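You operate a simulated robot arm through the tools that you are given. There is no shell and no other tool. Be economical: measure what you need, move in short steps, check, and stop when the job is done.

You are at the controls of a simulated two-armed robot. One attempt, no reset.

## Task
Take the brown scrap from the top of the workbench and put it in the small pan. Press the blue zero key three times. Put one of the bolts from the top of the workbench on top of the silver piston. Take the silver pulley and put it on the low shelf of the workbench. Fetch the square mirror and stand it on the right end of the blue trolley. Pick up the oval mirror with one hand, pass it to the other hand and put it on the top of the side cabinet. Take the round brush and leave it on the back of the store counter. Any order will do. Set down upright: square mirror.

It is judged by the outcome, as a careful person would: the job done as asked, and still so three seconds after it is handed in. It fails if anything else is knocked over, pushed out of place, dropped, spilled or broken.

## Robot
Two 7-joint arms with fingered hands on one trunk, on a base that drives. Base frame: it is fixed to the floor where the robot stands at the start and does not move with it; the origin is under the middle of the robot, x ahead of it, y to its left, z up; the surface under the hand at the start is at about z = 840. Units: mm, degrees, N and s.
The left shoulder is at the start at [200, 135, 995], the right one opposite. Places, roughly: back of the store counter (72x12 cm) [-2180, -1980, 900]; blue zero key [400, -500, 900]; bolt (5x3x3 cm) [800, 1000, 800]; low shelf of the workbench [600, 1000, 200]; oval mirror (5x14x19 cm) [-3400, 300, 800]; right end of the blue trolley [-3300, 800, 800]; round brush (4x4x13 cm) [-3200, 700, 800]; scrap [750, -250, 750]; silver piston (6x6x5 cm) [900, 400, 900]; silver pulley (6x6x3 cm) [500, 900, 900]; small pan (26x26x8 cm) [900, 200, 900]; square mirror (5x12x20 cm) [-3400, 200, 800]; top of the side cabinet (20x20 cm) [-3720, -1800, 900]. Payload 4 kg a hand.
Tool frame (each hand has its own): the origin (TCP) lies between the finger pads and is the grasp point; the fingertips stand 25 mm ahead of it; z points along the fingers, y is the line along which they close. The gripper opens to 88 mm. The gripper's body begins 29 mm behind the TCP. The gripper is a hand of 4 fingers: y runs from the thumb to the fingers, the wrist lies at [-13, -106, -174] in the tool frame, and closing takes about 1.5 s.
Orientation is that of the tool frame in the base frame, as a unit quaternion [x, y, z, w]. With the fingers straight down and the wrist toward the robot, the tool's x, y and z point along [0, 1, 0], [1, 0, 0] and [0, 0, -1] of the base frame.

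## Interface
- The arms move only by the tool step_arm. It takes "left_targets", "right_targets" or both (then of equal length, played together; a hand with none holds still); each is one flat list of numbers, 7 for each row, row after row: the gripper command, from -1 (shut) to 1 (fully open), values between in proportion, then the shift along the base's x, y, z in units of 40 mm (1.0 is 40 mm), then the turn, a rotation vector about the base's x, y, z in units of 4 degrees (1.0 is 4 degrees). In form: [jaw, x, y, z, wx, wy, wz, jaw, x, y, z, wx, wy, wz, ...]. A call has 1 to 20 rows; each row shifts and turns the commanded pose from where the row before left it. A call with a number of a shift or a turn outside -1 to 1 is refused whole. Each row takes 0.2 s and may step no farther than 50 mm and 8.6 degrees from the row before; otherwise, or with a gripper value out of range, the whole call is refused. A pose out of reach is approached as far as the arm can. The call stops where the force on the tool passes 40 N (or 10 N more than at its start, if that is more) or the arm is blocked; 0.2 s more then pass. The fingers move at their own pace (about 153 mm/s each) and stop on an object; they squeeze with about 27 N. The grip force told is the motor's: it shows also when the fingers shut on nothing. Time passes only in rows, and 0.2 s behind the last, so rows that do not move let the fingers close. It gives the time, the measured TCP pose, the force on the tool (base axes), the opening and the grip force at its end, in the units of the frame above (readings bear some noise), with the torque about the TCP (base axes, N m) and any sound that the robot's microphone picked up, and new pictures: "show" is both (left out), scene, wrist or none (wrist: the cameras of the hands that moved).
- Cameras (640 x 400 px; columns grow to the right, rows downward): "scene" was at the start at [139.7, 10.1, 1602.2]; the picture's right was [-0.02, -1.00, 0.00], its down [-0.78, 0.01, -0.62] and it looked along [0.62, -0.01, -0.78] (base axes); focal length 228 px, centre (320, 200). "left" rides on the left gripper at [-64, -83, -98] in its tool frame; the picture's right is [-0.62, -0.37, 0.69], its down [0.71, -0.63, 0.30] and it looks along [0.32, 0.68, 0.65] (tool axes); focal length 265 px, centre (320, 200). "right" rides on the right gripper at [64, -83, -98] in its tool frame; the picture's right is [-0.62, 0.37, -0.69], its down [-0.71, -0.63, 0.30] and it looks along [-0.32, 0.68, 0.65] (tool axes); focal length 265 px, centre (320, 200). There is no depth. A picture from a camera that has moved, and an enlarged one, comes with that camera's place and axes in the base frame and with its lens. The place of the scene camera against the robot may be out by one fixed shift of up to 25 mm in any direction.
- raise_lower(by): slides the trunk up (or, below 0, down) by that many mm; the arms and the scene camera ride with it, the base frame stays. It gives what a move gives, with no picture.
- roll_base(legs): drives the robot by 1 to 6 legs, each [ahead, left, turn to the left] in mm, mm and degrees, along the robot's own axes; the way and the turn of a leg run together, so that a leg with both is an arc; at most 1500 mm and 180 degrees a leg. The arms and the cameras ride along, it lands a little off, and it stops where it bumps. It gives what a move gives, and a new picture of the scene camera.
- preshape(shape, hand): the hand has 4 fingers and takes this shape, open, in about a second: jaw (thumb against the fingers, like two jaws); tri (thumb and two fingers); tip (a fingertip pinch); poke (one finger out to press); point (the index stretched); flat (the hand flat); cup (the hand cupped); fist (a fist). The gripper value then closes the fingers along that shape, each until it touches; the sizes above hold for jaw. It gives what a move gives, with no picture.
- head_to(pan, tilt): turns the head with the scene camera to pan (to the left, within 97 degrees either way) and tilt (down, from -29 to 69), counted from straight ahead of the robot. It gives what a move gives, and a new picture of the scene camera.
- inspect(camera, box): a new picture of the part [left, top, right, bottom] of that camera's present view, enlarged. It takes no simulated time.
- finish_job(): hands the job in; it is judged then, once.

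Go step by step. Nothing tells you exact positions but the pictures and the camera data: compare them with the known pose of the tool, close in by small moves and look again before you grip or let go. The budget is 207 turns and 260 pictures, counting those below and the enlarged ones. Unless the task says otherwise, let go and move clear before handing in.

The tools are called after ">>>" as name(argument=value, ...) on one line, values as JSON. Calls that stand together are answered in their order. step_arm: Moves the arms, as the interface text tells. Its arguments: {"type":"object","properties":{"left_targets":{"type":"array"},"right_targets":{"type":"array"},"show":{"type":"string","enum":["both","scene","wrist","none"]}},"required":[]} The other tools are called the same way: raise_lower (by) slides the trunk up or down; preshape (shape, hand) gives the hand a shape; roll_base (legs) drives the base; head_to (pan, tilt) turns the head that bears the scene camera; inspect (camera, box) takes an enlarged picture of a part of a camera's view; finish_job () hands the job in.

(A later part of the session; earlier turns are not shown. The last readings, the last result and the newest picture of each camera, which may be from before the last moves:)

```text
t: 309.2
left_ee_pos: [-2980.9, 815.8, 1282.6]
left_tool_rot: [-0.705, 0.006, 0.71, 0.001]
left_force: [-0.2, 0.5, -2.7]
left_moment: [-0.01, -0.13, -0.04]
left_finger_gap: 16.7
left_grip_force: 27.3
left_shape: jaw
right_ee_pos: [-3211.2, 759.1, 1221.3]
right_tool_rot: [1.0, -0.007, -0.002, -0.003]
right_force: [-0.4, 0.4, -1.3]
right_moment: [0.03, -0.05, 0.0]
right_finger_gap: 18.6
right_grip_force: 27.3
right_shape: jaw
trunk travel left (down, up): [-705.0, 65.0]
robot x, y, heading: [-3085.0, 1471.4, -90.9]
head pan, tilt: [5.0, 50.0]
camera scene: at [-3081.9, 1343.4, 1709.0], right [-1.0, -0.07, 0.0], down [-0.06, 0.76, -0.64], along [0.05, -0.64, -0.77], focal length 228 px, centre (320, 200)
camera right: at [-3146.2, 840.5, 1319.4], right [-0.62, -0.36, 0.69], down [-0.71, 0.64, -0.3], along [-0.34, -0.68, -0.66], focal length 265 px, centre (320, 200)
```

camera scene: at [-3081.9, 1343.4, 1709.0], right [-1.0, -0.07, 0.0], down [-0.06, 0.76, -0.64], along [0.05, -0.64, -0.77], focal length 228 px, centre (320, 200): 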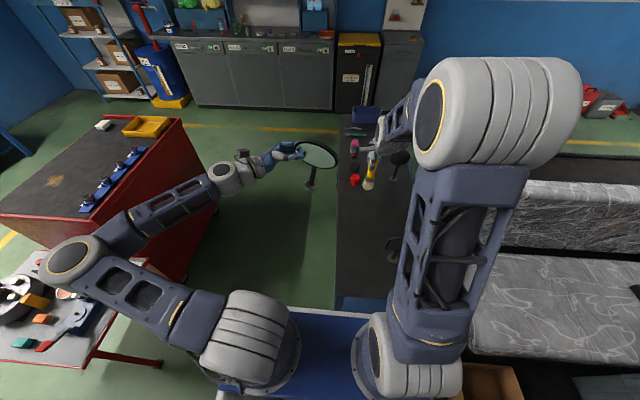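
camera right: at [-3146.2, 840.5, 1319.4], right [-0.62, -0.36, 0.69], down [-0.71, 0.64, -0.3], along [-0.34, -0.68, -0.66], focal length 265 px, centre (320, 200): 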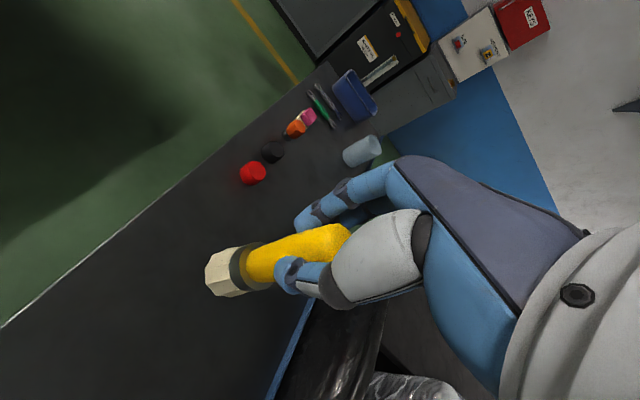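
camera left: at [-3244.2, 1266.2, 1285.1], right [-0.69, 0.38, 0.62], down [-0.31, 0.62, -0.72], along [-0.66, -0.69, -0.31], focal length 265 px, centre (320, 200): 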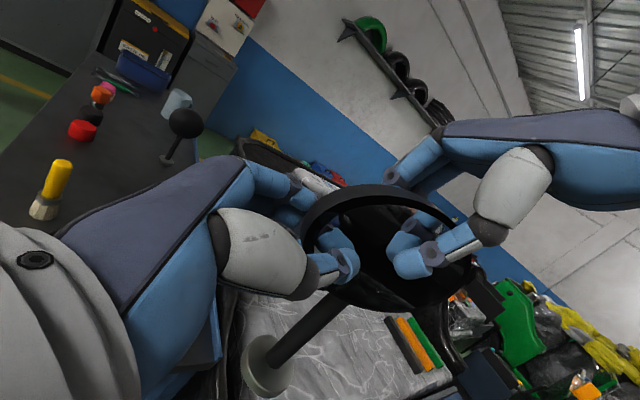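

The brush is held. I drive back around the cart toward the store counter.

>>> roll_base(legs=[[-430, 0, 1], [0, 1500, 0], [0, 600, 0]])

>>> head_to(pan=0, tilt=30)

```text
t: 322.0
left_ee_pos: [-845.4, 1175.9, 1284.2]
left_tool_rot: [-0.705, 0.011, 0.709, 0.004]
left_force: [0.9, 1.1, -2.4]
left_moment: [0.02, -0.11, -0.02]
left_finger_gap: 16.9
left_grip_force: 27.0
left_shape: jaw
right_ee_pos: [-1076.7, 1123.5, 1221.2]
right_tool_rot: [1.0, -0.015, -0.001, -0.003]
right_force: [0.1, 1.2, -1.0]
right_moment: [-0.02, -0.02, 0.0]
right_finger_gap: 18.3
right_grip_force: 27.2
right_shape: jaw
trunk travel left (down, up): [-705.0, 65.0]
robot x, y, heading: [-949.2, 1832.2, -91.7]
head pan, tilt: [5.0, 50.0]
camera scene: at [-938.7, 1705.6, 1709.0], right [-1.0, -0.06, 0.0], down [-0.04, 0.76, -0.64], along [0.04, -0.64, -0.77], focal length 228 px, centre (320, 200)
```

scene: 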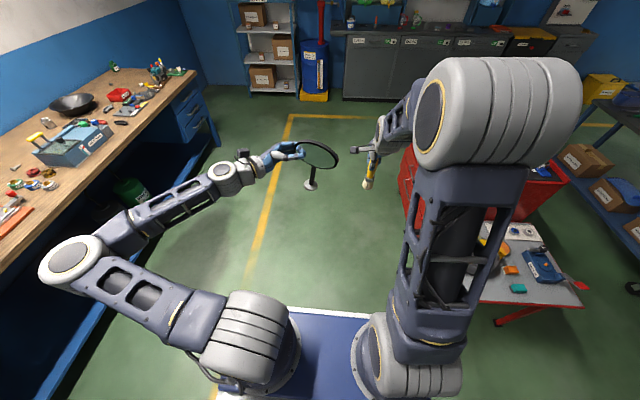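

```text
t: 322.9
left_ee_pos: [-845.1, 1177.1, 1282.3]
left_tool_rot: [-0.704, 0.011, 0.71, 0.005]
left_force: [-0.2, -0.1, -2.4]
left_moment: [0.03, -0.12, 0.03]
left_finger_gap: 17.1
left_grip_force: 27.1
left_shape: jaw
right_ee_pos: [-1077.0, 1123.2, 1219.7]
right_tool_rot: [1.0, -0.015, -0.002, -0.002]
right_force: [0.9, -0.1, -0.8]
right_moment: [0.0, 0.0, 0.0]
right_finger_gap: 18.5
right_grip_force: 26.5
right_shape: jaw
trunk travel left (down, up): [-705.0, 65.0]
robot x, y, heading: [-947.5, 1833.3, -91.7]
head pan, tilt: [0.0, 30.0]
camera scene: at [-945.8, 1692.1, 1738.5], right [-1.0, 0.03, 0.0], down [0.01, 0.5, -0.87], along [-0.03, -0.87, -0.5], focal length 228 px, centre (320, 200)
```

scene: 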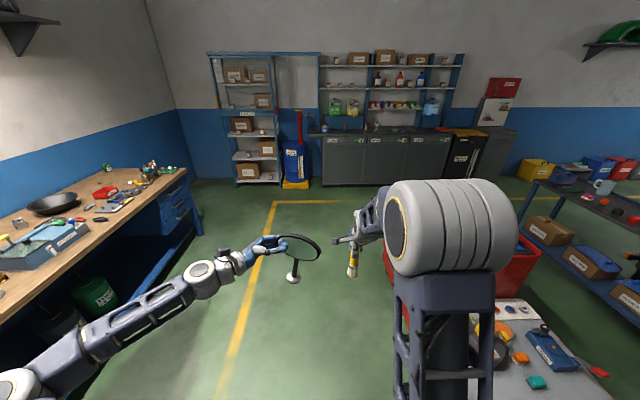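

>>> roll_base(legs=[[1500, 0, 1.5], [1010, 0, 0]])

>>> head_to(pan=-35, tilt=30)

>>> head_to(pan=-80, tilt=35)

```text
t: 335.3
left_ee_pos: [-835.5, -1363.6, 1284.2]
left_tool_rot: [-0.704, 0.003, 0.71, -0.003]
left_force: [0.2, -0.4, -2.2]
left_moment: [0.0, -0.09, 0.0]
left_finger_gap: 16.7
left_grip_force: 26.9
left_shape: jaw
right_ee_pos: [-1066.1, -1422.1, 1220.5]
right_tool_rot: [1.0, -0.003, -0.002, -0.001]
right_force: [0.4, -0.4, -0.4]
right_moment: [-0.01, 0.03, -0.04]
right_finger_gap: 18.4
right_grip_force: 26.8
right_shape: jaw
trunk travel left (down, up): [-705.0, 65.0]
robot x, y, heading: [-950.7, -711.1, -90.2]
head pan, tilt: [0.0, 30.0]
camera scene: at [-948.2, -850.6, 1738.6], right [-1.0, 0.01, 0.0], down [0.0, 0.5, -0.87], along [0.0, -0.87, -0.5], focal length 228 px, centre (320, 200)
```

scene: 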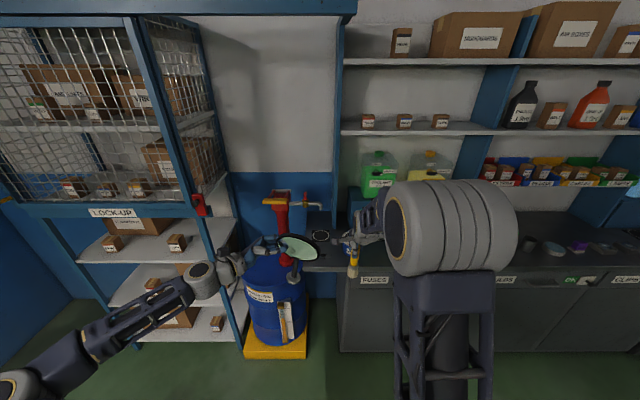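

```text
t: 336.3
left_ee_pos: [-836.1, -1364.2, 1282.9]
left_tool_rot: [-0.705, 0.002, 0.71, -0.004]
left_force: [1.2, 0.7, -2.7]
left_moment: [0.01, -0.07, 0.01]
left_finger_gap: 16.9
left_grip_force: 27.0
left_shape: jaw
right_ee_pos: [-1065.9, -1423.6, 1221.1]
right_tool_rot: [1.0, -0.002, -0.002, -0.002]
right_force: [0.0, -0.2, -1.5]
right_moment: [-0.01, -0.01, -0.01]
right_finger_gap: 18.5
right_grip_force: 26.7
right_shape: jaw
trunk travel left (down, up): [-705.0, 65.0]
robot x, y, heading: [-948.0, -715.0, -90.3]
head pan, tilt: [-35.0, 30.0]
camera scene: at [-999.9, -834.0, 1738.6], right [-0.82, 0.58, 0.0], down [0.29, 0.41, -0.87], along [-0.5, -0.71, -0.5], focal length 228 px, centre (320, 200)
```

scene: 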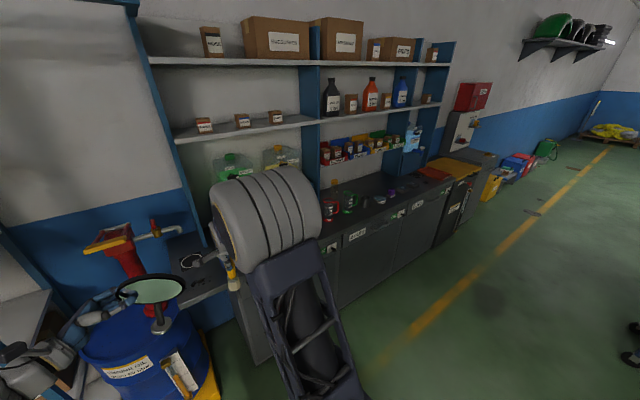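

```text
t: 337.4
left_ee_pos: [-834.3, -1363.0, 1282.0]
left_tool_rot: [-0.704, 0.003, 0.71, -0.005]
left_force: [-0.7, 0.9, -2.4]
left_moment: [0.0, -0.09, 0.01]
left_finger_gap: 16.8
left_grip_force: 26.6
left_shape: jaw
right_ee_pos: [-1065.6, -1423.9, 1219.8]
right_tool_rot: [1.0, -0.003, -0.002, -0.001]
right_force: [-0.2, -0.4, -0.2]
right_moment: [0.01, -0.01, 0.0]
right_finger_gap: 18.6
right_grip_force: 26.9
right_shape: jaw
trunk travel left (down, up): [-705.0, 65.0]
robot x, y, heading: [-953.1, -713.0, -90.5]
head pan, tilt: [-80.0, 35.0]
camera scene: at [-1034.5, -775.1, 1730.8], right [-0.17, 0.99, 0.0], down [0.57, 0.1, -0.82], along [-0.81, -0.14, -0.57], focal length 228 px, centre (320, 200)
```

scene: 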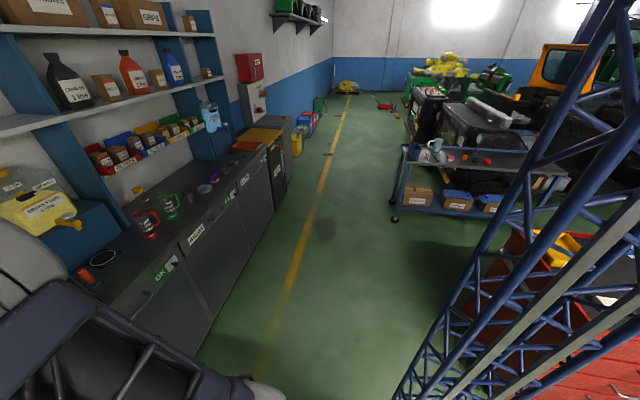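

The counter front is at y≈-1640. I slide right to in front of the back-counter spot (x≈-2180) and look at it.

>>> roll_base(legs=[[0, -1110, 0]])

>>> head_to(pan=0, tilt=40)

>>> inspect(camera="scene", box=[160, 0, 480, 200])

```text
t: 343.2
left_ee_pos: [-1961.4, -1360.0, 1282.7]
left_tool_rot: [-0.705, 0.001, 0.71, -0.006]
left_force: [-0.4, 0.7, -1.6]
left_moment: [0.0, -0.12, 0.02]
left_finger_gap: 16.8
left_grip_force: 26.5
left_shape: jaw
right_ee_pos: [-2191.4, -1421.1, 1219.8]
right_tool_rot: [1.0, 0.001, -0.002, -0.002]
right_force: [0.3, -0.1, 0.1]
right_moment: [0.0, -0.01, -0.02]
right_finger_gap: 18.6
right_grip_force: 26.6
right_shape: jaw
trunk travel left (down, up): [-705.0, 65.0]
robot x, y, heading: [-2081.6, -710.1, -89.8]
head pan, tilt: [-80.0, 35.0]
camera scene: at [-2163.9, -772.5, 1730.8], right [-0.17, 0.98, 0.0], down [0.56, 0.1, -0.82], along [-0.81, -0.14, -0.57], focal length 228 px, centre (320, 200)
```

scene: 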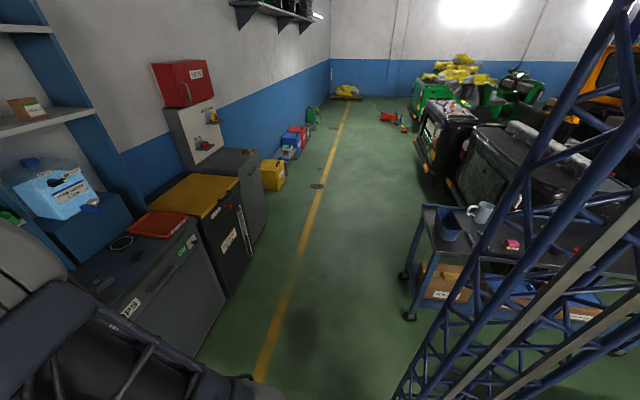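

```text
t: 344.7
left_ee_pos: [-1962.2, -1360.2, 1283.0]
left_tool_rot: [-0.705, 0.001, 0.709, -0.005]
left_force: [-0.1, -0.6, -3.2]
left_moment: [0.01, -0.09, 0.0]
left_finger_gap: 17.0
left_grip_force: 26.5
left_shape: jaw
right_ee_pos: [-2192.2, -1419.9, 1220.9]
right_tool_rot: [1.0, 0.001, -0.001, -0.002]
right_force: [-0.3, 0.3, -1.0]
right_moment: [0.01, -0.01, -0.03]
right_finger_gap: 18.2
right_grip_force: 27.2
right_shape: jaw
trunk travel left (down, up): [-705.0, 65.0]
robot x, y, heading: [-2081.0, -707.9, -89.9]
head pan, tilt: [0.0, 40.0]
camera scene: at [-2077.2, -842.2, 1723.2], right [-1.0, 0.0, 0.0], down [0.0, 0.64, -0.77], along [0.0, -0.77, -0.64], focal length 228 px, centre (320, 200)
```

scene: 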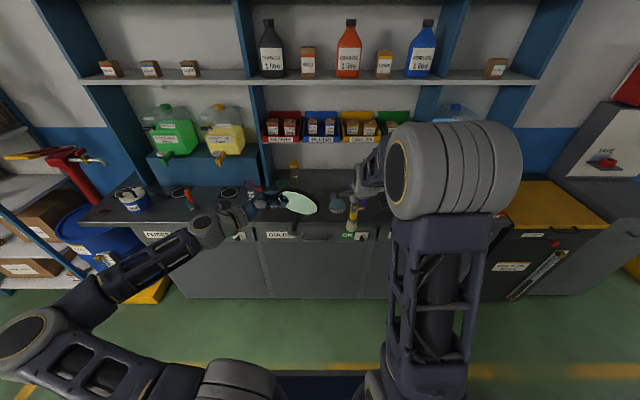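

```text
2.00 times, centred on (320, 100) of scene
camera zoom: at [-2077.2, -842.2, 1723.2], right [-1.0, 0.0, 0.0], down [0.0, 0.64, -0.77], along [0.0, -0.77, -0.64], focal length 456 px, centre (320, 400)
```

zoom: 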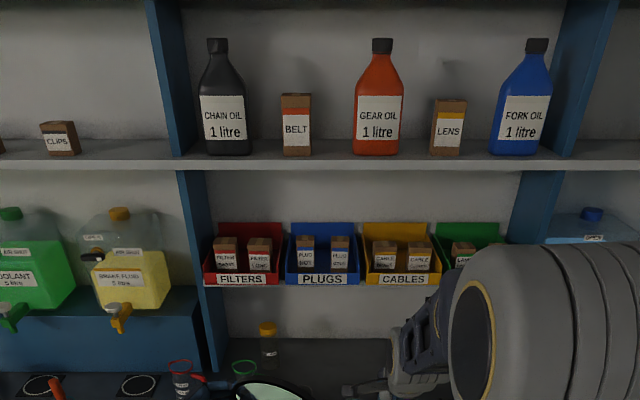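

I see the back of the counter beneath the bins; the strip seems free near x -2190. I advance 250 mm and look with the right-hand camera.

>>> roll_base(legs=[[250, 0, 0]])

>>> inspect(camera="right", box=[0, 0, 640, 400])

>>> head_to(pan=-25, tilt=45)

```text
t: 346.6
left_ee_pos: [-1963.4, -1616.8, 1283.0]
left_tool_rot: [-0.705, 0.002, 0.71, -0.006]
left_force: [-0.2, 0.8, -3.0]
left_moment: [0.02, -0.1, -0.01]
left_finger_gap: 16.7
left_grip_force: 27.1
left_shape: jaw
right_ee_pos: [-2193.8, -1676.9, 1221.3]
right_tool_rot: [1.0, -0.002, -0.001, -0.002]
right_force: [-0.5, -0.6, -1.2]
right_moment: [0.04, 0.02, 0.0]
right_finger_gap: 18.4
right_grip_force: 27.1
right_shape: jaw
trunk travel left (down, up): [-705.0, 65.0]
robot x, y, heading: [-2082.2, -967.8, -90.0]
head pan, tilt: [0.0, 40.0]
camera scene: at [-2077.8, -1098.3, 1723.2], right [-1.0, 0.0, 0.0], down [0.0, 0.64, -0.77], along [0.0, -0.77, -0.64], focal length 228 px, centre (320, 200)
```

scene: 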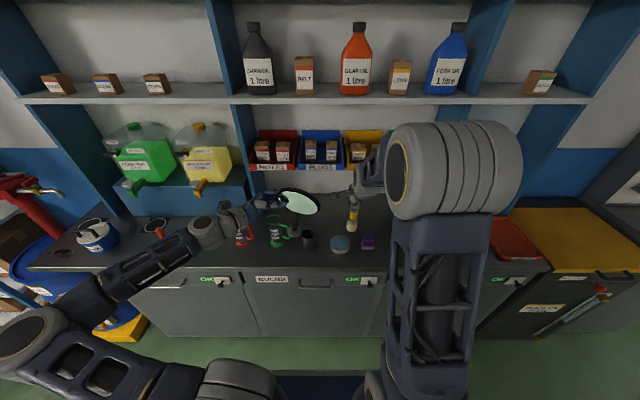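

```text
1.00 times, centred on (320, 200) of right (not enlarged: the box is as wide or as high as the picture)
camera zoom: at [-2129.1, -1593.9, 1319.3], right [-0.62, -0.37, 0.69], down [-0.71, 0.63, -0.3], along [-0.33, -0.68, -0.66], focal length 265 px, centre (320, 200)
```

zoom: 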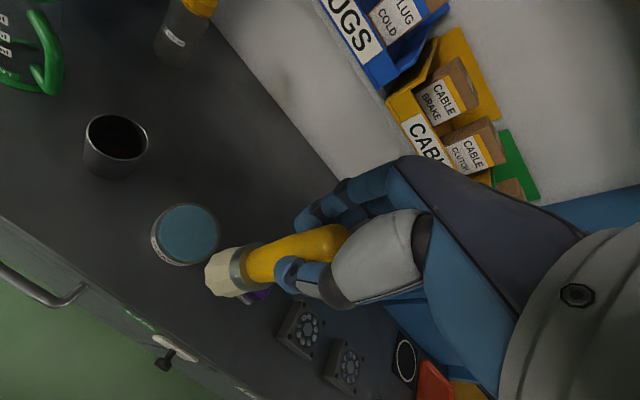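

```text
t: 347.4
left_ee_pos: [-1963.4, -1616.8, 1282.9]
left_tool_rot: [-0.705, 0.001, 0.709, -0.005]
left_force: [-0.4, -0.7, -2.5]
left_moment: [0.03, -0.1, 0.01]
left_finger_gap: 16.7
left_grip_force: 27.0
left_shape: jaw
right_ee_pos: [-2193.8, -1675.2, 1219.8]
right_tool_rot: [1.0, -0.001, -0.001, -0.002]
right_force: [-0.8, 0.0, -0.2]
right_moment: [0.01, -0.01, -0.02]
right_finger_gap: 18.9
right_grip_force: 27.0
right_shape: jaw
trunk travel left (down, up): [-705.0, 65.0]
robot x, y, heading: [-2081.3, -963.4, -90.2]
head pan, tilt: [-25.0, 45.0]
camera scene: at [-2112.1, -1087.1, 1716.0], right [-0.91, 0.42, 0.0], down [0.3, 0.64, -0.71], along [-0.3, -0.64, -0.71], focal length 228 px, centre (320, 200)
```

scene: 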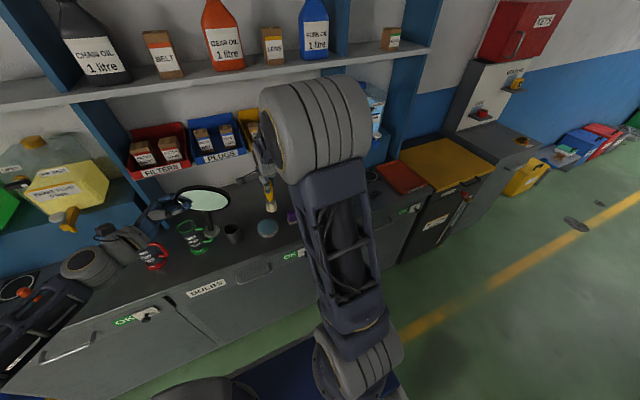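

The counter's back edge is at y≈-2138; I plan the brush at about (-2195,-2060), passing behind the blue-lidded can. First lower the hand a bit and drive ahead 180 mm.

>>> step_arm(right_targets=[-1, 0, 0, -0.8, 0, 0, 0, -1, 0, 0, -0.8, 0, 0, 0, -1, 0, 0, -0.8, 0, 0, 0], show="none")

>>> roll_base(legs=[[180, 0, 0]])

>>> inspect(camera="right", box=[0, 0, 640, 400])

```text
t: 348.2
left_ee_pos: [-1963.8, -1616.6, 1283.8]
left_tool_rot: [-0.705, 0.002, 0.709, -0.005]
left_force: [0.3, -0.2, -2.1]
left_moment: [0.03, -0.13, -0.02]
left_finger_gap: 16.7
left_grip_force: 26.5
left_shape: jaw
right_ee_pos: [-2194.1, -1677.4, 1123.5]
right_tool_rot: [1.0, -0.001, -0.001, -0.001]
right_force: [-1.4, -0.2, 0.2]
right_moment: [0.0, 0.0, -0.02]
right_finger_gap: 18.5
right_grip_force: 26.7
right_shape: jaw
trunk travel left (down, up): [-705.0, 65.0]
robot x, y, heading: [-2080.0, -966.0, -90.0]
head pan, tilt: [-25.0, 45.0]
```

```text
t: 349.8
left_ee_pos: [-1966.2, -1799.6, 1283.2]
left_tool_rot: [-0.705, 0.003, 0.709, -0.004]
left_force: [-0.7, 0.0, -2.9]
left_moment: [0.03, -0.11, 0.02]
left_finger_gap: 16.6
left_grip_force: 26.9
left_shape: jaw
right_ee_pos: [-2197.0, -1859.8, 1124.2]
right_tool_rot: [1.0, -0.002, -0.002, -0.002]
right_force: [-0.1, -0.5, -1.0]
right_moment: [0.01, 0.01, 0.05]
right_finger_gap: 18.7
right_grip_force: 27.4
right_shape: jaw
trunk travel left (down, up): [-705.0, 65.0]
robot x, y, heading: [-2080.7, -1144.3, -90.6]
head pan, tilt: [-25.0, 45.0]
camera scene: at [-2113.3, -1269.9, 1716.0], right [-0.9, 0.43, 0.0], down [0.3, 0.64, -0.71], along [-0.3, -0.64, -0.71], focal length 228 px, centre (320, 200)
```

scene: 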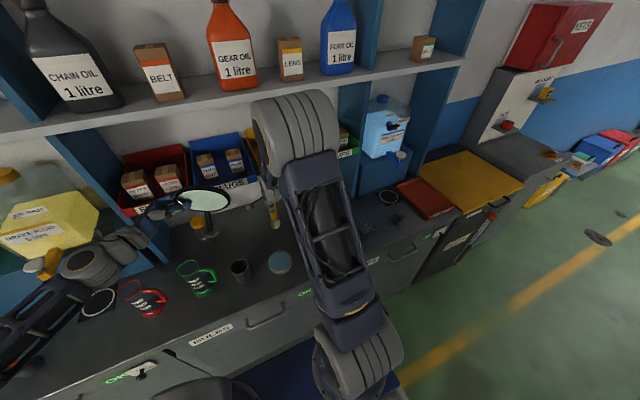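

```text
1.00 times, centred on (320, 200) of right (not enlarged: the box is as wide or as high as the picture)
camera zoom: at [-2132.2, -1777.9, 1223.1], right [-0.62, -0.37, 0.69], down [-0.71, 0.63, -0.3], along [-0.33, -0.68, -0.66], focal length 265 px, centre (320, 200)
```

zoom: 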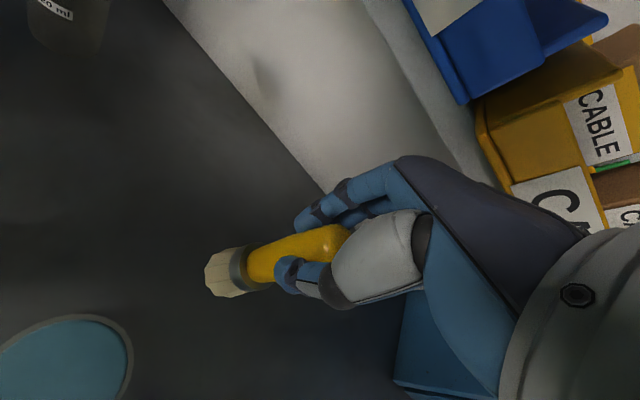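

The counter top is at z 900 and the wall at y -2140. I lower, then slide forward under the bins.

>>> step_arm(right_targets=[-1, 0, 0, -0.9, 0, 0, 0, -1, 0, 0, -0.9, 0, 0, 0, -1, 0, 0, -0.65, 0, 0, 0, -1, 0, -0.6, 0, 0, 0, 0, -1, 0, -0.7, 0, 0, 0, 0, -1, 0, -0.7, 0, 0, 0, 0], show="wrist")

>>> head_to(pan=-60, tilt=40)

```text
t: 351.2
left_ee_pos: [-1966.9, -1799.0, 1283.0]
left_tool_rot: [-0.704, 0.003, 0.71, -0.004]
left_force: [-0.8, 0.2, -3.6]
left_moment: [0.04, -0.12, 0.01]
left_finger_gap: 16.8
left_grip_force: 27.1
left_shape: jaw
right_ee_pos: [-2198.3, -1942.5, 1028.3]
right_tool_rot: [1.0, -0.002, -0.001, -0.003]
right_force: [-0.4, -0.1, -0.2]
right_moment: [0.04, 0.02, 0.01]
right_finger_gap: 18.5
right_grip_force: 26.7
right_shape: jaw
trunk travel left (down, up): [-705.0, 65.0]
robot x, y, heading: [-2078.6, -1146.8, -90.1]
head pan, tilt: [-25.0, 45.0]
camera right: at [-2133.2, -1859.5, 1126.7], right [-0.62, -0.37, 0.69], down [-0.71, 0.63, -0.3], along [-0.33, -0.68, -0.66], focal length 265 px, centre (320, 200)
```

right: 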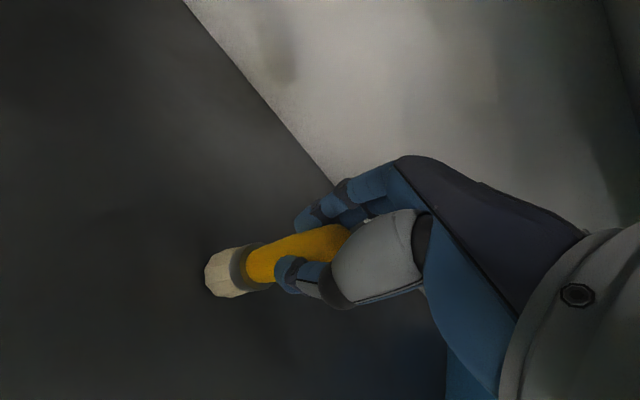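

```text
t: 352.2
left_ee_pos: [-1965.1, -1799.1, 1282.6]
left_tool_rot: [-0.704, 0.003, 0.71, -0.005]
left_force: [-0.4, 0.1, -2.3]
left_moment: [0.01, -0.08, -0.02]
left_finger_gap: 16.6
left_grip_force: 27.1
left_shape: jaw
right_ee_pos: [-2196.4, -1941.4, 1027.0]
right_tool_rot: [1.0, -0.003, -0.002, -0.002]
right_force: [-1.3, 0.0, 0.2]
right_moment: [0.0, 0.0, 0.0]
right_finger_gap: 18.4
right_grip_force: 27.0
right_shape: jaw
trunk travel left (down, up): [-705.0, 65.0]
robot x, y, heading: [-2081.7, -1150.2, -90.4]
head pan, tilt: [-60.0, 40.0]
camera scene: at [-2152.3, -1238.7, 1723.2], right [-0.5, 0.87, 0.0], down [0.56, 0.32, -0.77], along [-0.67, -0.38, -0.64], focal length 228 px, centre (320, 200)
```

scene: 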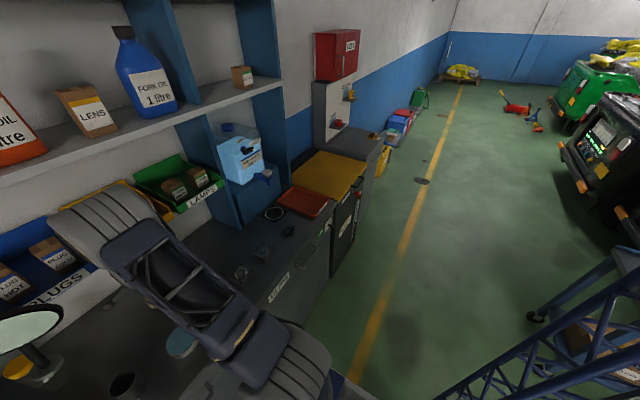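

>>> inspect(camera="scene", box=[0, 140, 280, 340])

>>> head_to(pan=-15, tilt=45)

>>> inspect(camera="scene", box=[200, 60, 480, 260])

```text
2.00 times, centred on (140, 240) of scene
camera zoom: at [-2152.3, -1238.7, 1723.2], right [-0.5, 0.87, 0.0], down [0.56, 0.32, -0.77], along [-0.67, -0.38, -0.64], focal length 456 px, centre (680, 120)
```

zoom: 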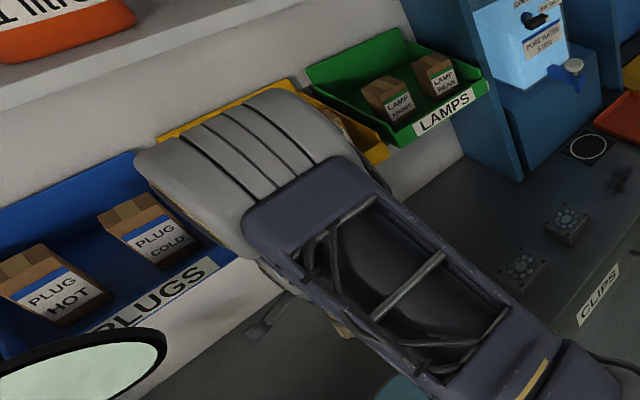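

```text
t: 353.3
left_ee_pos: [-1966.1, -1799.8, 1282.4]
left_tool_rot: [-0.705, 0.003, 0.709, -0.004]
left_force: [-0.4, -0.4, -3.5]
left_moment: [-0.01, -0.09, -0.03]
left_finger_gap: 16.6
left_grip_force: 27.3
left_shape: jaw
right_ee_pos: [-2198.0, -1941.8, 1029.1]
right_tool_rot: [1.0, -0.003, -0.002, -0.002]
right_force: [-0.8, 0.4, -1.5]
right_moment: [0.02, 0.01, 0.02]
right_finger_gap: 18.4
right_grip_force: 27.3
right_shape: jaw
trunk travel left (down, up): [-705.0, 65.0]
robot x, y, heading: [-2082.5, -1148.7, -90.6]
head pan, tilt: [-15.0, 45.0]
camera scene: at [-2100.0, -1274.9, 1716.0], right [-0.96, 0.27, 0.0], down [0.19, 0.68, -0.71], along [-0.19, -0.68, -0.71], focal length 228 px, centre (320, 200)
```

scene: 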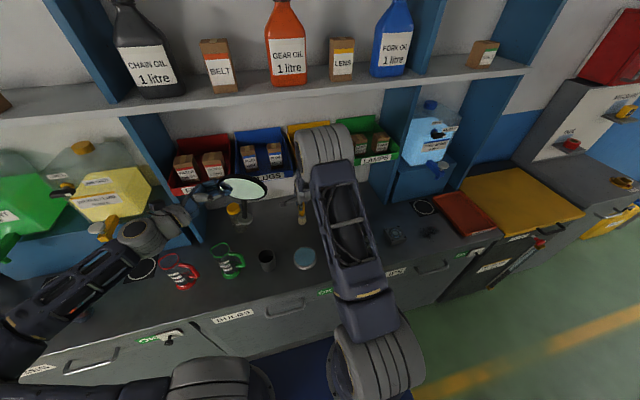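

```text
2.00 times, centred on (340, 160) of scene
camera zoom: at [-2100.0, -1274.9, 1716.0], right [-0.96, 0.27, 0.0], down [0.19, 0.68, -0.71], along [-0.19, -0.68, -0.71], focal length 456 px, centre (280, 280)
```

zoom: 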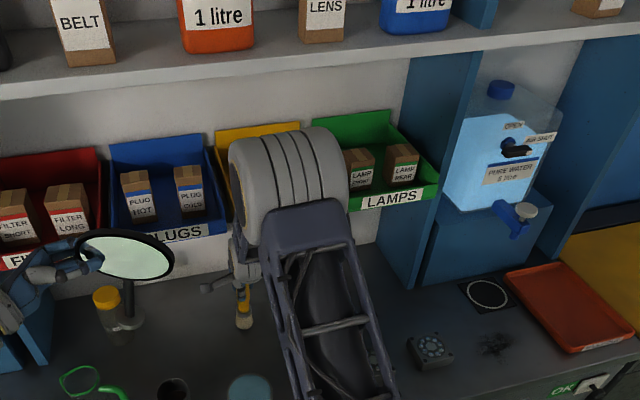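

The wrist would come close to the bins' underside, so I tilt the hand slightly (6°) and set the brush at about y -2010. Moving in and down without pictures.

>>> step_arm(right_targets=[-1, 0, -0.4, 0, -0.75, 0, 0, -1, 0, -0.5, 0, -0.75, 0, 0, -1, 0, -0.55, 0, 0, 0, 0, -1, 0, 0, -0.2, 0, 0, 0, -1, 0, 0, -0.1, 0, 0, 0, -1, 0, 0, 0, 0, 0, 0], show="wrist")

>>> step_arm(right_targets=[-1, 0, 0, -0.07, 0, 0, 0, -1, 0, 0, 0, 0, 0, 0], show="none")

>>> step_arm(right_targets=[-1, 0, 0, -0.06, 0, 0, 0, -1, 0, 0, 0, 0, 0, 0], show="none")

```text
t: 354.7
left_ee_pos: [-1965.9, -1800.0, 1282.7]
left_tool_rot: [-0.705, 0.002, 0.71, -0.003]
left_force: [-0.1, 0.5, -3.1]
left_moment: [0.01, -0.11, 0.03]
left_finger_gap: 16.6
left_grip_force: 26.7
left_shape: jaw
right_ee_pos: [-2197.4, -1998.8, 1018.0]
right_tool_rot: [0.999, -0.003, -0.002, 0.054]
right_force: [1.9, -1.2, 15.7]
right_moment: [-0.01, 0.04, -0.01]
right_finger_gap: 20.3
right_grip_force: 26.9
right_shape: jaw
trunk travel left (down, up): [-705.0, 65.0]
robot x, y, heading: [-2080.2, -1150.5, -90.2]
head pan, tilt: [-15.0, 45.0]
camera right: at [-2132.1, -1905.6, 1105.8], right [-0.62, -0.29, 0.73], down [-0.71, 0.6, -0.37], along [-0.33, -0.75, -0.58], focal length 265 px, centre (320, 200)
```

right: 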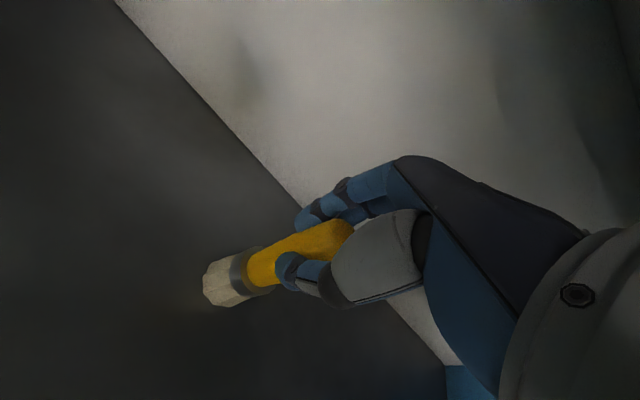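

```text
t: 355.3
left_ee_pos: [-1966.6, -1799.7, 1283.2]
left_tool_rot: [-0.705, 0.003, 0.709, -0.005]
left_force: [0.3, -1.0, -2.9]
left_moment: [-0.02, -0.16, 0.01]
left_finger_gap: 16.4
left_grip_force: 26.9
left_shape: jaw
right_ee_pos: [-2196.5, -1998.8, 1013.7]
right_tool_rot: [0.998, -0.001, -0.002, 0.055]
right_force: [2.5, -0.9, 31.4]
right_moment: [-0.18, 0.02, 0.05]
right_finger_gap: 21.4
right_grip_force: 26.9
right_shape: jaw
trunk travel left (down, up): [-705.0, 65.0]
robot x, y, heading: [-2080.3, -1152.8, -90.2]
head pan, tilt: [-15.0, 45.0]
```

```text
t: 355.9
left_ee_pos: [-1965.7, -1799.0, 1283.5]
left_tool_rot: [-0.704, 0.003, 0.71, -0.004]
left_force: [0.5, -0.1, -3.2]
left_moment: [0.02, -0.09, -0.04]
left_finger_gap: 16.9
left_grip_force: 26.9
left_shape: jaw
right_ee_pos: [-2196.4, -1999.7, 1012.8]
right_tool_rot: [0.999, -0.003, -0.002, 0.054]
right_force: [2.5, 0.4, 36.2]
right_moment: [-0.2, -0.02, 0.05]
right_finger_gap: 22.1
right_grip_force: 26.7
right_shape: jaw
trunk travel left (down, up): [-705.0, 65.0]
robot x, y, heading: [-2077.4, -1148.4, -90.7]
head pan, tilt: [-15.0, 45.0]
```

Contact made. I relieve the pressure, turn the hand back upright, and release gently.

>>> step_arm(right_targets=[-1, 0, 0, 0.16, 0, 0, 0, -1, 0, 0, 0, 0.7, 0, 0, -1, 0, 0, 0, 0.7, 0, 0, -1, 0, 0, 0, 0, 0, 0], show="none")

```text
t: 357.1
left_ee_pos: [-1966.2, -1798.1, 1283.0]
left_tool_rot: [-0.704, 0.002, 0.71, -0.005]
left_force: [0.0, 0.9, -2.9]
left_moment: [-0.01, -0.09, 0.03]
left_finger_gap: 16.7
left_grip_force: 26.9
left_shape: jaw
right_ee_pos: [-2196.8, -1976.1, 993.7]
right_tool_rot: [1.0, -0.003, -0.003, -0.027]
right_force: [-0.2, -0.1, 0.3]
right_moment: [0.0, 0.0, -0.01]
right_finger_gap: 14.2
right_grip_force: 26.6
right_shape: jaw
trunk travel left (down, up): [-705.0, 65.0]
robot x, y, heading: [-2079.8, -1149.9, -90.1]
head pan, tilt: [-15.0, 45.0]
stopped in row 4 (right hand): the arm was blocked; the commanded pose is now the measured one
```

>>> step_arm(right_targets=[-1, 0, 0, 0, 0, 0, 0], show="wrist")

```text
t: 357.5
left_ee_pos: [-1966.5, -1798.2, 1283.0]
left_tool_rot: [-0.704, 0.002, 0.71, -0.003]
left_force: [-0.7, -0.7, -2.5]
left_moment: [0.03, -0.08, -0.01]
left_finger_gap: 16.7
left_grip_force: 27.6
left_shape: jaw
right_ee_pos: [-2196.4, -1975.9, 993.4]
right_tool_rot: [1.0, -0.002, -0.002, -0.026]
right_force: [-0.6, 1.2, -0.1]
right_moment: [-0.04, -0.03, 0.0]
right_finger_gap: 14.1
right_grip_force: 26.9
right_shape: jaw
trunk travel left (down, up): [-705.0, 65.0]
robot x, y, heading: [-2080.6, -1145.9, -90.4]
head pan, tilt: [-15.0, 45.0]
camera right: at [-2132.8, -1898.6, 1096.6], right [-0.62, -0.4, 0.68], down [-0.71, 0.65, -0.27], along [-0.33, -0.65, -0.69], focal length 265 px, centre (320, 200)
```

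right: 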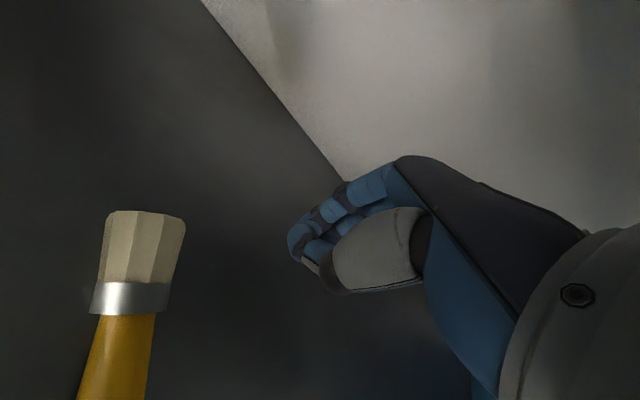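

The brush tipped over and lies on the counter near (-2165,-1900). I'll regrip it lying and lay it at the back, lengthwise along the wall: first turn the hand above it.

>>> step_arm(right_targets=[-1, 0.1, 0.3, 0.3, -0.4, 0, 0, -1, 0.1, 0.3, 0.2, -0.37, 0, 0, -0.5, 0.1, 0.3, 0, 0, 0, -1, 0, 0.1, 0.3, 0, 0, 0, -1, 0.5, 0.1, 0.3, 0, 0, 0, -1, 0.5, 0.1, 0.3, 0, 0, 0, -1, 0.5, 0.18, 0.1, 0, 0, 0, -1, 0.5, 0, 0, 0, 0, 0, -1, 0.5, 0, 0, 0, 0, 0, -1, 0.5, 0, 0, 0, 0, 0, -1, 0.5, 0, 0, 0, 0, 0, -1, 0.5, 0, 0, 0, 0, 0, -1, 0.5, 0, 0, 0, 0, 0, -1, 0.5, 0, 0, 0, 0, 0, -1, 0.5, 0, 0, 0, 0, 0, -1, 0.5, 0, 0, 0, 0, 0, -1], show="wrist")

```text
t: 359.6
left_ee_pos: [-1959.0, -1805.4, 1283.7]
left_tool_rot: [-0.704, -0.008, 0.71, -0.013]
left_force: [9.7, -4.9, -2.5]
left_moment: [-0.03, -0.12, 0.18]
left_finger_gap: 21.1
left_grip_force: 27.6
left_shape: jaw
right_ee_pos: [-2173.3, -1900.5, 1018.2]
right_tool_rot: [0.966, -0.257, -0.007, 0.001]
right_force: [-0.2, 0.2, 0.4]
right_moment: [0.02, 0.02, 0.0]
right_finger_gap: 65.7
right_grip_force: 0.1
right_shape: jaw
trunk travel left (down, up): [-705.0, 65.0]
robot x, y, heading: [-2083.7, -1143.9, -90.3]
head pan, tilt: [-15.0, 45.0]
stopped in row 10 (left hand): the force on the tool passed its limit at 43 N (the readings are from after the stop); the commanded pose is now the measured one
camera right: at [-2075.0, -1859.6, 1114.8], right [-0.71, -0.01, 0.7], down [-0.31, 0.9, -0.3], along [-0.63, -0.43, -0.65], focal length 265 px, centre (320, 200)
```

right: 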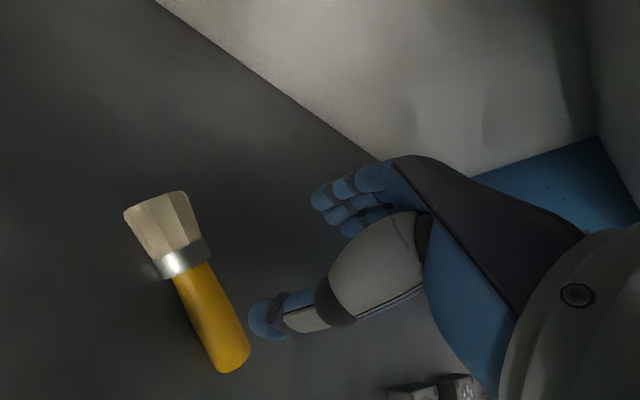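

The right wrist touched the mirror in the left hand. I move the left hand well away to the left first.

>>> step_arm(left_targets=[-1, 0.5, 0.1, 0.1, 0, 0, 0, -1, 0.6, 0.1, 0.1, 0, 0, 0, -1, 0.6, 0.1, 0.1, 0, 0, 0, -1, 0.6, 0, 0.1, 0, 0, 0, -1, 0.6, 0, 0, 0, 0, 0, -1, 0.6, 0, 0, 0, 0, 0, -1, 0.6, 0, 0, 0, 0, 0, -1, 0.5, 0, 0, 0, 0, 0], show="scene")

```text
t: 361.4
left_ee_pos: [-1771.0, -1793.2, 1298.1]
left_tool_rot: [-0.704, -0.006, 0.71, -0.013]
left_force: [0.3, -0.8, -2.3]
left_moment: [0.02, -0.06, 0.0]
left_finger_gap: 17.7
left_grip_force: 26.4
left_shape: jaw
right_ee_pos: [-2171.2, -1900.5, 1017.2]
right_tool_rot: [0.967, -0.254, -0.006, 0.002]
right_force: [-0.2, 0.2, 0.1]
right_moment: [-0.02, -0.03, 0.0]
right_finger_gap: 65.5
right_grip_force: 0.0
right_shape: jaw
trunk travel left (down, up): [-705.0, 65.0]
robot x, y, heading: [-2085.8, -1144.0, -90.3]
head pan, tilt: [-15.0, 45.0]
camera scene: at [-2100.1, -1273.6, 1715.9], right [-0.96, 0.26, 0.0], down [0.19, 0.68, -0.71], along [-0.19, -0.68, -0.71], focal length 228 px, centre (320, 200)
```

scene: 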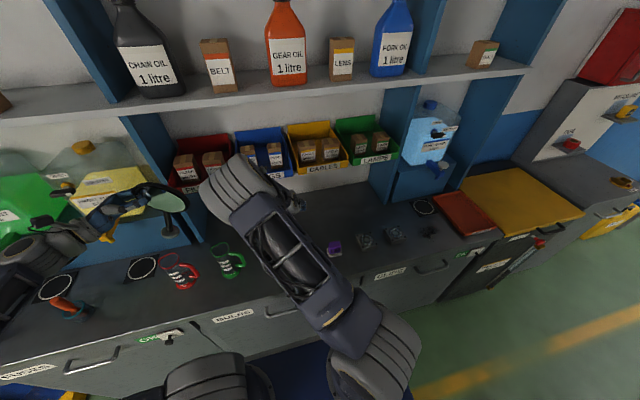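

Now turn the remaining 22°, descend over the handle, grip and lift a little.

>>> step_arm(right_targets=[0.5, 0.075, 0.085, 0, 0, 0, -0.92, 0.5, 0.075, 0.085, 0, 0, 0, -0.92, 0.5, 0.075, 0.085, 0, 0, 0, -0.92, 0.5, 0.075, 0.085, 0, 0, 0, -0.92, 0.5, 0.075, 0.085, 0, 0, 0, -0.92, 0.5, 0.075, 0.085, 0, 0, 0, -0.92, 0.5, 0, 0, -0.8, 0, 0, 0, 0.5, 0, 0, -0.8, 0, 0, 0, 0.5, 0, 0, -0.55, 0, 0, 0, 0.5, 0, 0, 0, 0, 0, 0], show="wrist")

```text
t: 363.6
left_ee_pos: [-1771.4, -1794.0, 1298.5]
left_tool_rot: [-0.704, -0.006, 0.71, -0.013]
left_force: [0.3, 1.4, -1.8]
left_moment: [0.02, -0.11, -0.04]
left_finger_gap: 17.9
left_grip_force: 26.3
left_shape: jaw
right_ee_pos: [-2152.3, -1878.3, 932.7]
right_tool_rot: [0.9, -0.435, -0.005, 0.001]
right_force: [-0.2, -0.4, -0.1]
right_moment: [0.01, 0.0, 0.01]
right_finger_gap: 65.6
right_grip_force: 0.0
right_shape: jaw
trunk travel left (down, up): [-705.0, 65.0]
robot x, y, heading: [-2084.3, -1146.8, -90.2]
head pan, tilt: [-15.0, 45.0]
camera right: at [-2046.7, -1877.8, 1030.0], right [-0.67, 0.25, 0.7], down [0.05, 0.95, -0.3], along [-0.74, -0.17, -0.65], focal length 265 px, centre (320, 200)
```

right: 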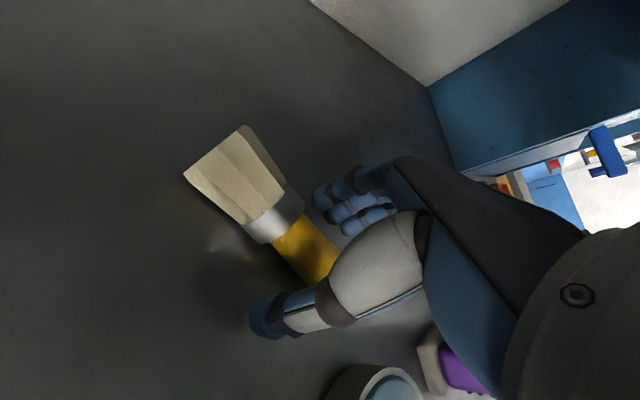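

The handle lies between thumb and fingers. Close and lift slightly.

>>> step_arm(right_targets=[0.1, 0, 0, 0, 0, 0, 0, -0.3, 0, 0, 0, 0, 0, 0, -1, 0, 0, 0, 0, 0, 0, -1, 0, 0, 0, 0, 0, 0, -1, 0, 0, 0, 0, 0, 0, -1, 0, 0, 0, 0, 0, 0, -1, 0, 0, 0.3, 0, 0, 0, -1, 0, 0, 0.4, 0, 0, 0, -1, 0, 0, 0.3, 0, 0, 0], show="wrist")

```text
t: 365.6
left_ee_pos: [-1770.9, -1794.2, 1298.7]
left_tool_rot: [-0.704, -0.006, 0.71, -0.012]
left_force: [0.3, -0.5, -2.6]
left_moment: [-0.01, -0.1, 0.03]
left_finger_gap: 17.9
left_grip_force: 26.8
left_shape: jaw
right_ee_pos: [-2151.5, -1879.1, 971.9]
right_tool_rot: [0.9, -0.435, -0.006, 0.001]
right_force: [-0.2, 0.1, -1.2]
right_moment: [0.03, 0.02, -0.03]
right_finger_gap: 20.4
right_grip_force: 27.3
right_shape: jaw
trunk travel left (down, up): [-705.0, 65.0]
robot x, y, heading: [-2082.6, -1145.1, -90.6]
head pan, tilt: [-15.0, 45.0]
camera right: at [-2046.5, -1878.8, 1069.9], right [-0.67, 0.25, 0.7], down [0.05, 0.95, -0.3], along [-0.74, -0.17, -0.65], focal length 265 px, centre (320, 200)
```

right: 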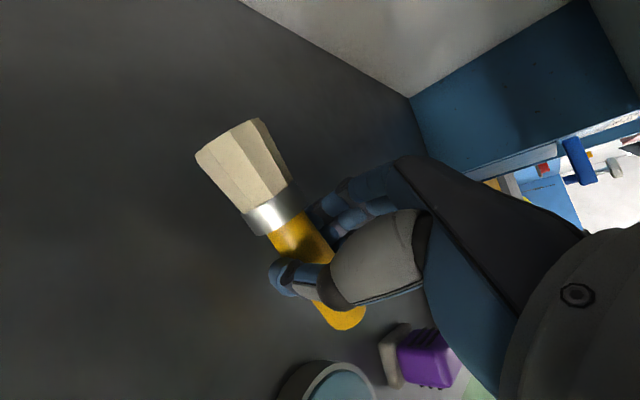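

Turn the brush lengthwise along the wall, lower, and slide it to the back.

>>> step_arm(right_targets=[-1, 0, 0, 0, 0, 0, 0.99, -1, 0, 0, 0, 0, 0, 0.99, -1, 0, 0, 0, 0, 0, 0.99, -1, 0, 0, 0, 0, 0, 0.99, -1, 0, 0, 0, 0, 0, 0.99, -1, 0, 0, 0, 0, 0, 0.99, -1, 0, 0, 0, 0, 0, 0.99, -1, 0, 0, 0, 0, 0, 0.99, -1, 0, 0, 0, 0, 0, 0.99, -1, 0, 0, 0, 0, 0, 0.99, -1, 0, 0, 0, 0, 0, 0.99, -1, 0, 0, 0, 0, 0, 0.99, -1, 0, 0, -0.4, 0, 0, 0.99, -1, 0, 0, -0.4, 0, 0, 0, -1, 0, -0.6, 0, 0, 0, 0, -1, 0, -0.7, 0, 0, 0, 0, -1, 0, -0.7, 0, 0, 0, 0, -1, 0, -0.7, 0, 0, 0, 0, -1, 0, -0.6, 0, 0, 0, 0, -1, 0, -0.37, 0, 0, 0, 0], show="wrist")

```text
t: 369.8
left_ee_pos: [-1771.0, -1794.6, 1298.2]
left_tool_rot: [-0.704, -0.005, 0.71, -0.013]
left_force: [-0.5, 0.1, -2.5]
left_moment: [0.0, -0.05, 0.02]
left_finger_gap: 18.0
left_grip_force: 27.0
left_shape: jaw
right_ee_pos: [-2152.6, -2027.9, 938.6]
right_tool_rot: [1.0, 0.0, -0.005, 0.003]
right_force: [-0.3, 0.6, 0.0]
right_moment: [0.0, -0.01, -0.01]
right_finger_gap: 20.3
right_grip_force: 27.1
right_shape: jaw
trunk travel left (down, up): [-705.0, 65.0]
robot x, y, heading: [-2085.2, -1144.7, -90.1]
head pan, tilt: [-15.0, 45.0]
camera right: at [-2088.4, -1943.4, 1036.1], right [-0.61, -0.36, 0.7], down [-0.72, 0.63, -0.3], along [-0.33, -0.69, -0.65], focal length 265 px, centre (320, 200)
```

right: 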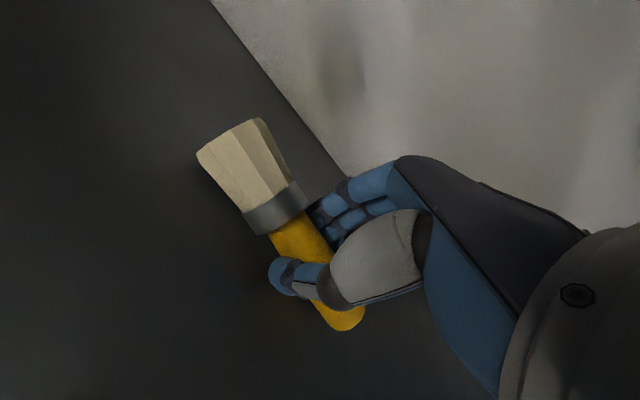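

The brush is in place at the back; lower the last few millimetres, open, rise with a slight tilt and withdraw.

>>> step_arm(right_targets=[-1, 0, 0, -0.1, 0, 0, 0, -1, 0, 0, -0.05, 0, 0, 0, -0.4, 0, 0, 0, 0, 0, 0, -0.2, 0, 0, 0, 0, 0, 0, 0.1, 0, 0, 0, 0, 0, 0, 0.4, 0, 0, 0, 0, 0, 0, 0.5, 0, 0, 0, 0, 0, 0, 0.5, 0, 0, 0.25, -0.7, 0, 0, 0.5, 0, 0, 0.25, -0.8, 0, 0, 0.5, 0, 0, 0.3, -0.8, 0, 0, 0.5, 0, 0.1, 0.2, 0, 0, 0, 0.5, 0, 0.5, 0, 0, 0, 0, 0.5, 0, 0.8, 0, 0, 0, 0, 0.5, 0, 0.8, 0.3, 0, 0, 0, 0.5, 0, 0.8, 0.8, 0.8, 0, 0, 0.5, 0, 0.8, 0.9, 0.8, 0, 0, 0.5, 0, 0.4, 0.9, 0.7, 0, 0, 0.5, 0, 0, 0.9, 0, 0, 0], show="wrist")

```text
t: 373.6
left_ee_pos: [-1771.8, -1793.7, 1298.0]
left_tool_rot: [-0.704, -0.006, 0.71, -0.013]
left_force: [0.8, -0.1, -3.2]
left_moment: [-0.02, -0.1, -0.02]
left_finger_gap: 17.8
left_grip_force: 27.0
left_shape: jaw
right_ee_pos: [-2150.2, -1861.0, 1124.0]
right_tool_rot: [1.0, -0.001, -0.005, 0.003]
right_force: [-0.2, -1.0, -0.2]
right_moment: [0.02, 0.01, 0.01]
right_finger_gap: 65.7
right_grip_force: 0.1
right_shape: jaw
trunk travel left (down, up): [-705.0, 65.0]
robot x, y, heading: [-2084.2, -1149.0, -90.2]
head pan, tilt: [-15.0, 45.0]
camera right: at [-2085.6, -1777.8, 1222.9], right [-0.61, -0.36, 0.7], down [-0.72, 0.63, -0.3], along [-0.33, -0.69, -0.65], focal length 265 px, centre (320, 200)
```

right: 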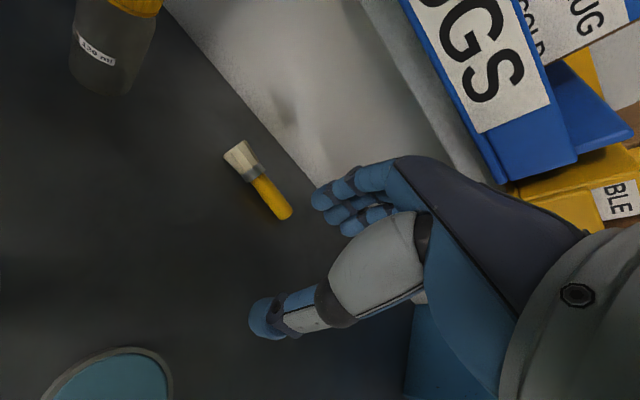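

The brush lies at the back of the counter. Now to the side cabinet: tuck the right hand up and drive along.

>>> step_arm(right_targets=[0.5, -0.6, 0.3, 0.5, 0, 0, 0, 0.5, -0.6, 0.3, 0.5, 0, 0, 0, 0.5, -0.6, 0.3, 0.5, 0, 0, 0, 0.5, -0.6, 0.3, 0.5, 0, 0, 0, 0.5, -0.6, 0.3, 0.5, 0, 0, 0, 0.5, -0.6, 0, 0.5, 0, 0, 0], show="none")

>>> roll_base(legs=[[-220, 0, 0], [0, -1500, 0], [0, -230, 0]])

```text
t: 375.0
left_ee_pos: [-1771.5, -1793.6, 1297.5]
left_tool_rot: [-0.704, -0.006, 0.71, -0.013]
left_force: [0.2, -0.4, -2.4]
left_moment: [0.02, -0.08, -0.01]
left_finger_gap: 17.9
left_grip_force: 26.8
left_shape: jaw
right_ee_pos: [-2298.9, -1798.7, 1245.6]
right_tool_rot: [1.0, -0.001, -0.005, 0.002]
right_force: [0.3, -0.1, 0.1]
right_moment: [0.03, 0.02, -0.02]
right_finger_gap: 65.8
right_grip_force: 0.0
right_shape: jaw
trunk travel left (down, up): [-705.0, 65.0]
robot x, y, heading: [-2081.5, -1145.8, -90.3]
head pan, tilt: [-15.0, 45.0]
```

```text
t: 384.8
left_ee_pos: [-3416.7, -1604.3, 1297.2]
left_tool_rot: [-0.703, -0.025, 0.71, -0.033]
left_force: [0.0, 0.9, -3.5]
left_moment: [0.0, -0.09, -0.01]
left_finger_gap: 17.5
left_grip_force: 26.2
left_shape: jaw
right_ee_pos: [-3943.5, -1640.6, 1244.4]
right_tool_rot: [1.0, 0.027, -0.004, 0.003]
right_force: [0.2, -0.2, 0.6]
right_moment: [-0.06, 0.05, 0.0]
right_finger_gap: 65.7
right_grip_force: 0.0
right_shape: jaw
trunk travel left (down, up): [-705.0, 65.0]
robot x, y, heading: [-3761.8, -977.0, -87.0]
head pan, tilt: [-15.0, 45.0]
camera scene: at [-3773.2, -1104.7, 1716.0], right [-0.98, 0.21, 0.0], down [0.15, 0.69, -0.71], along [-0.15, -0.69, -0.71], focal length 228 px, centre (320, 200)
```

scene: 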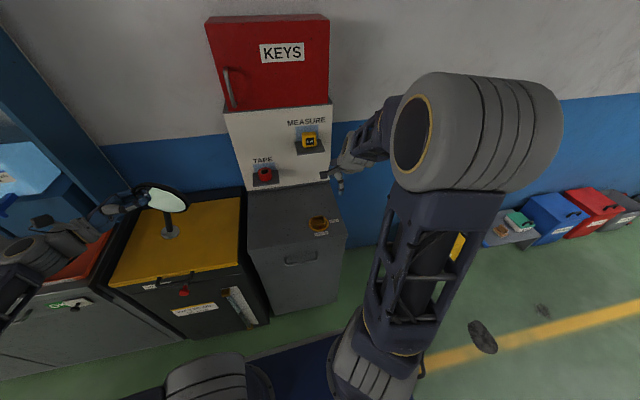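

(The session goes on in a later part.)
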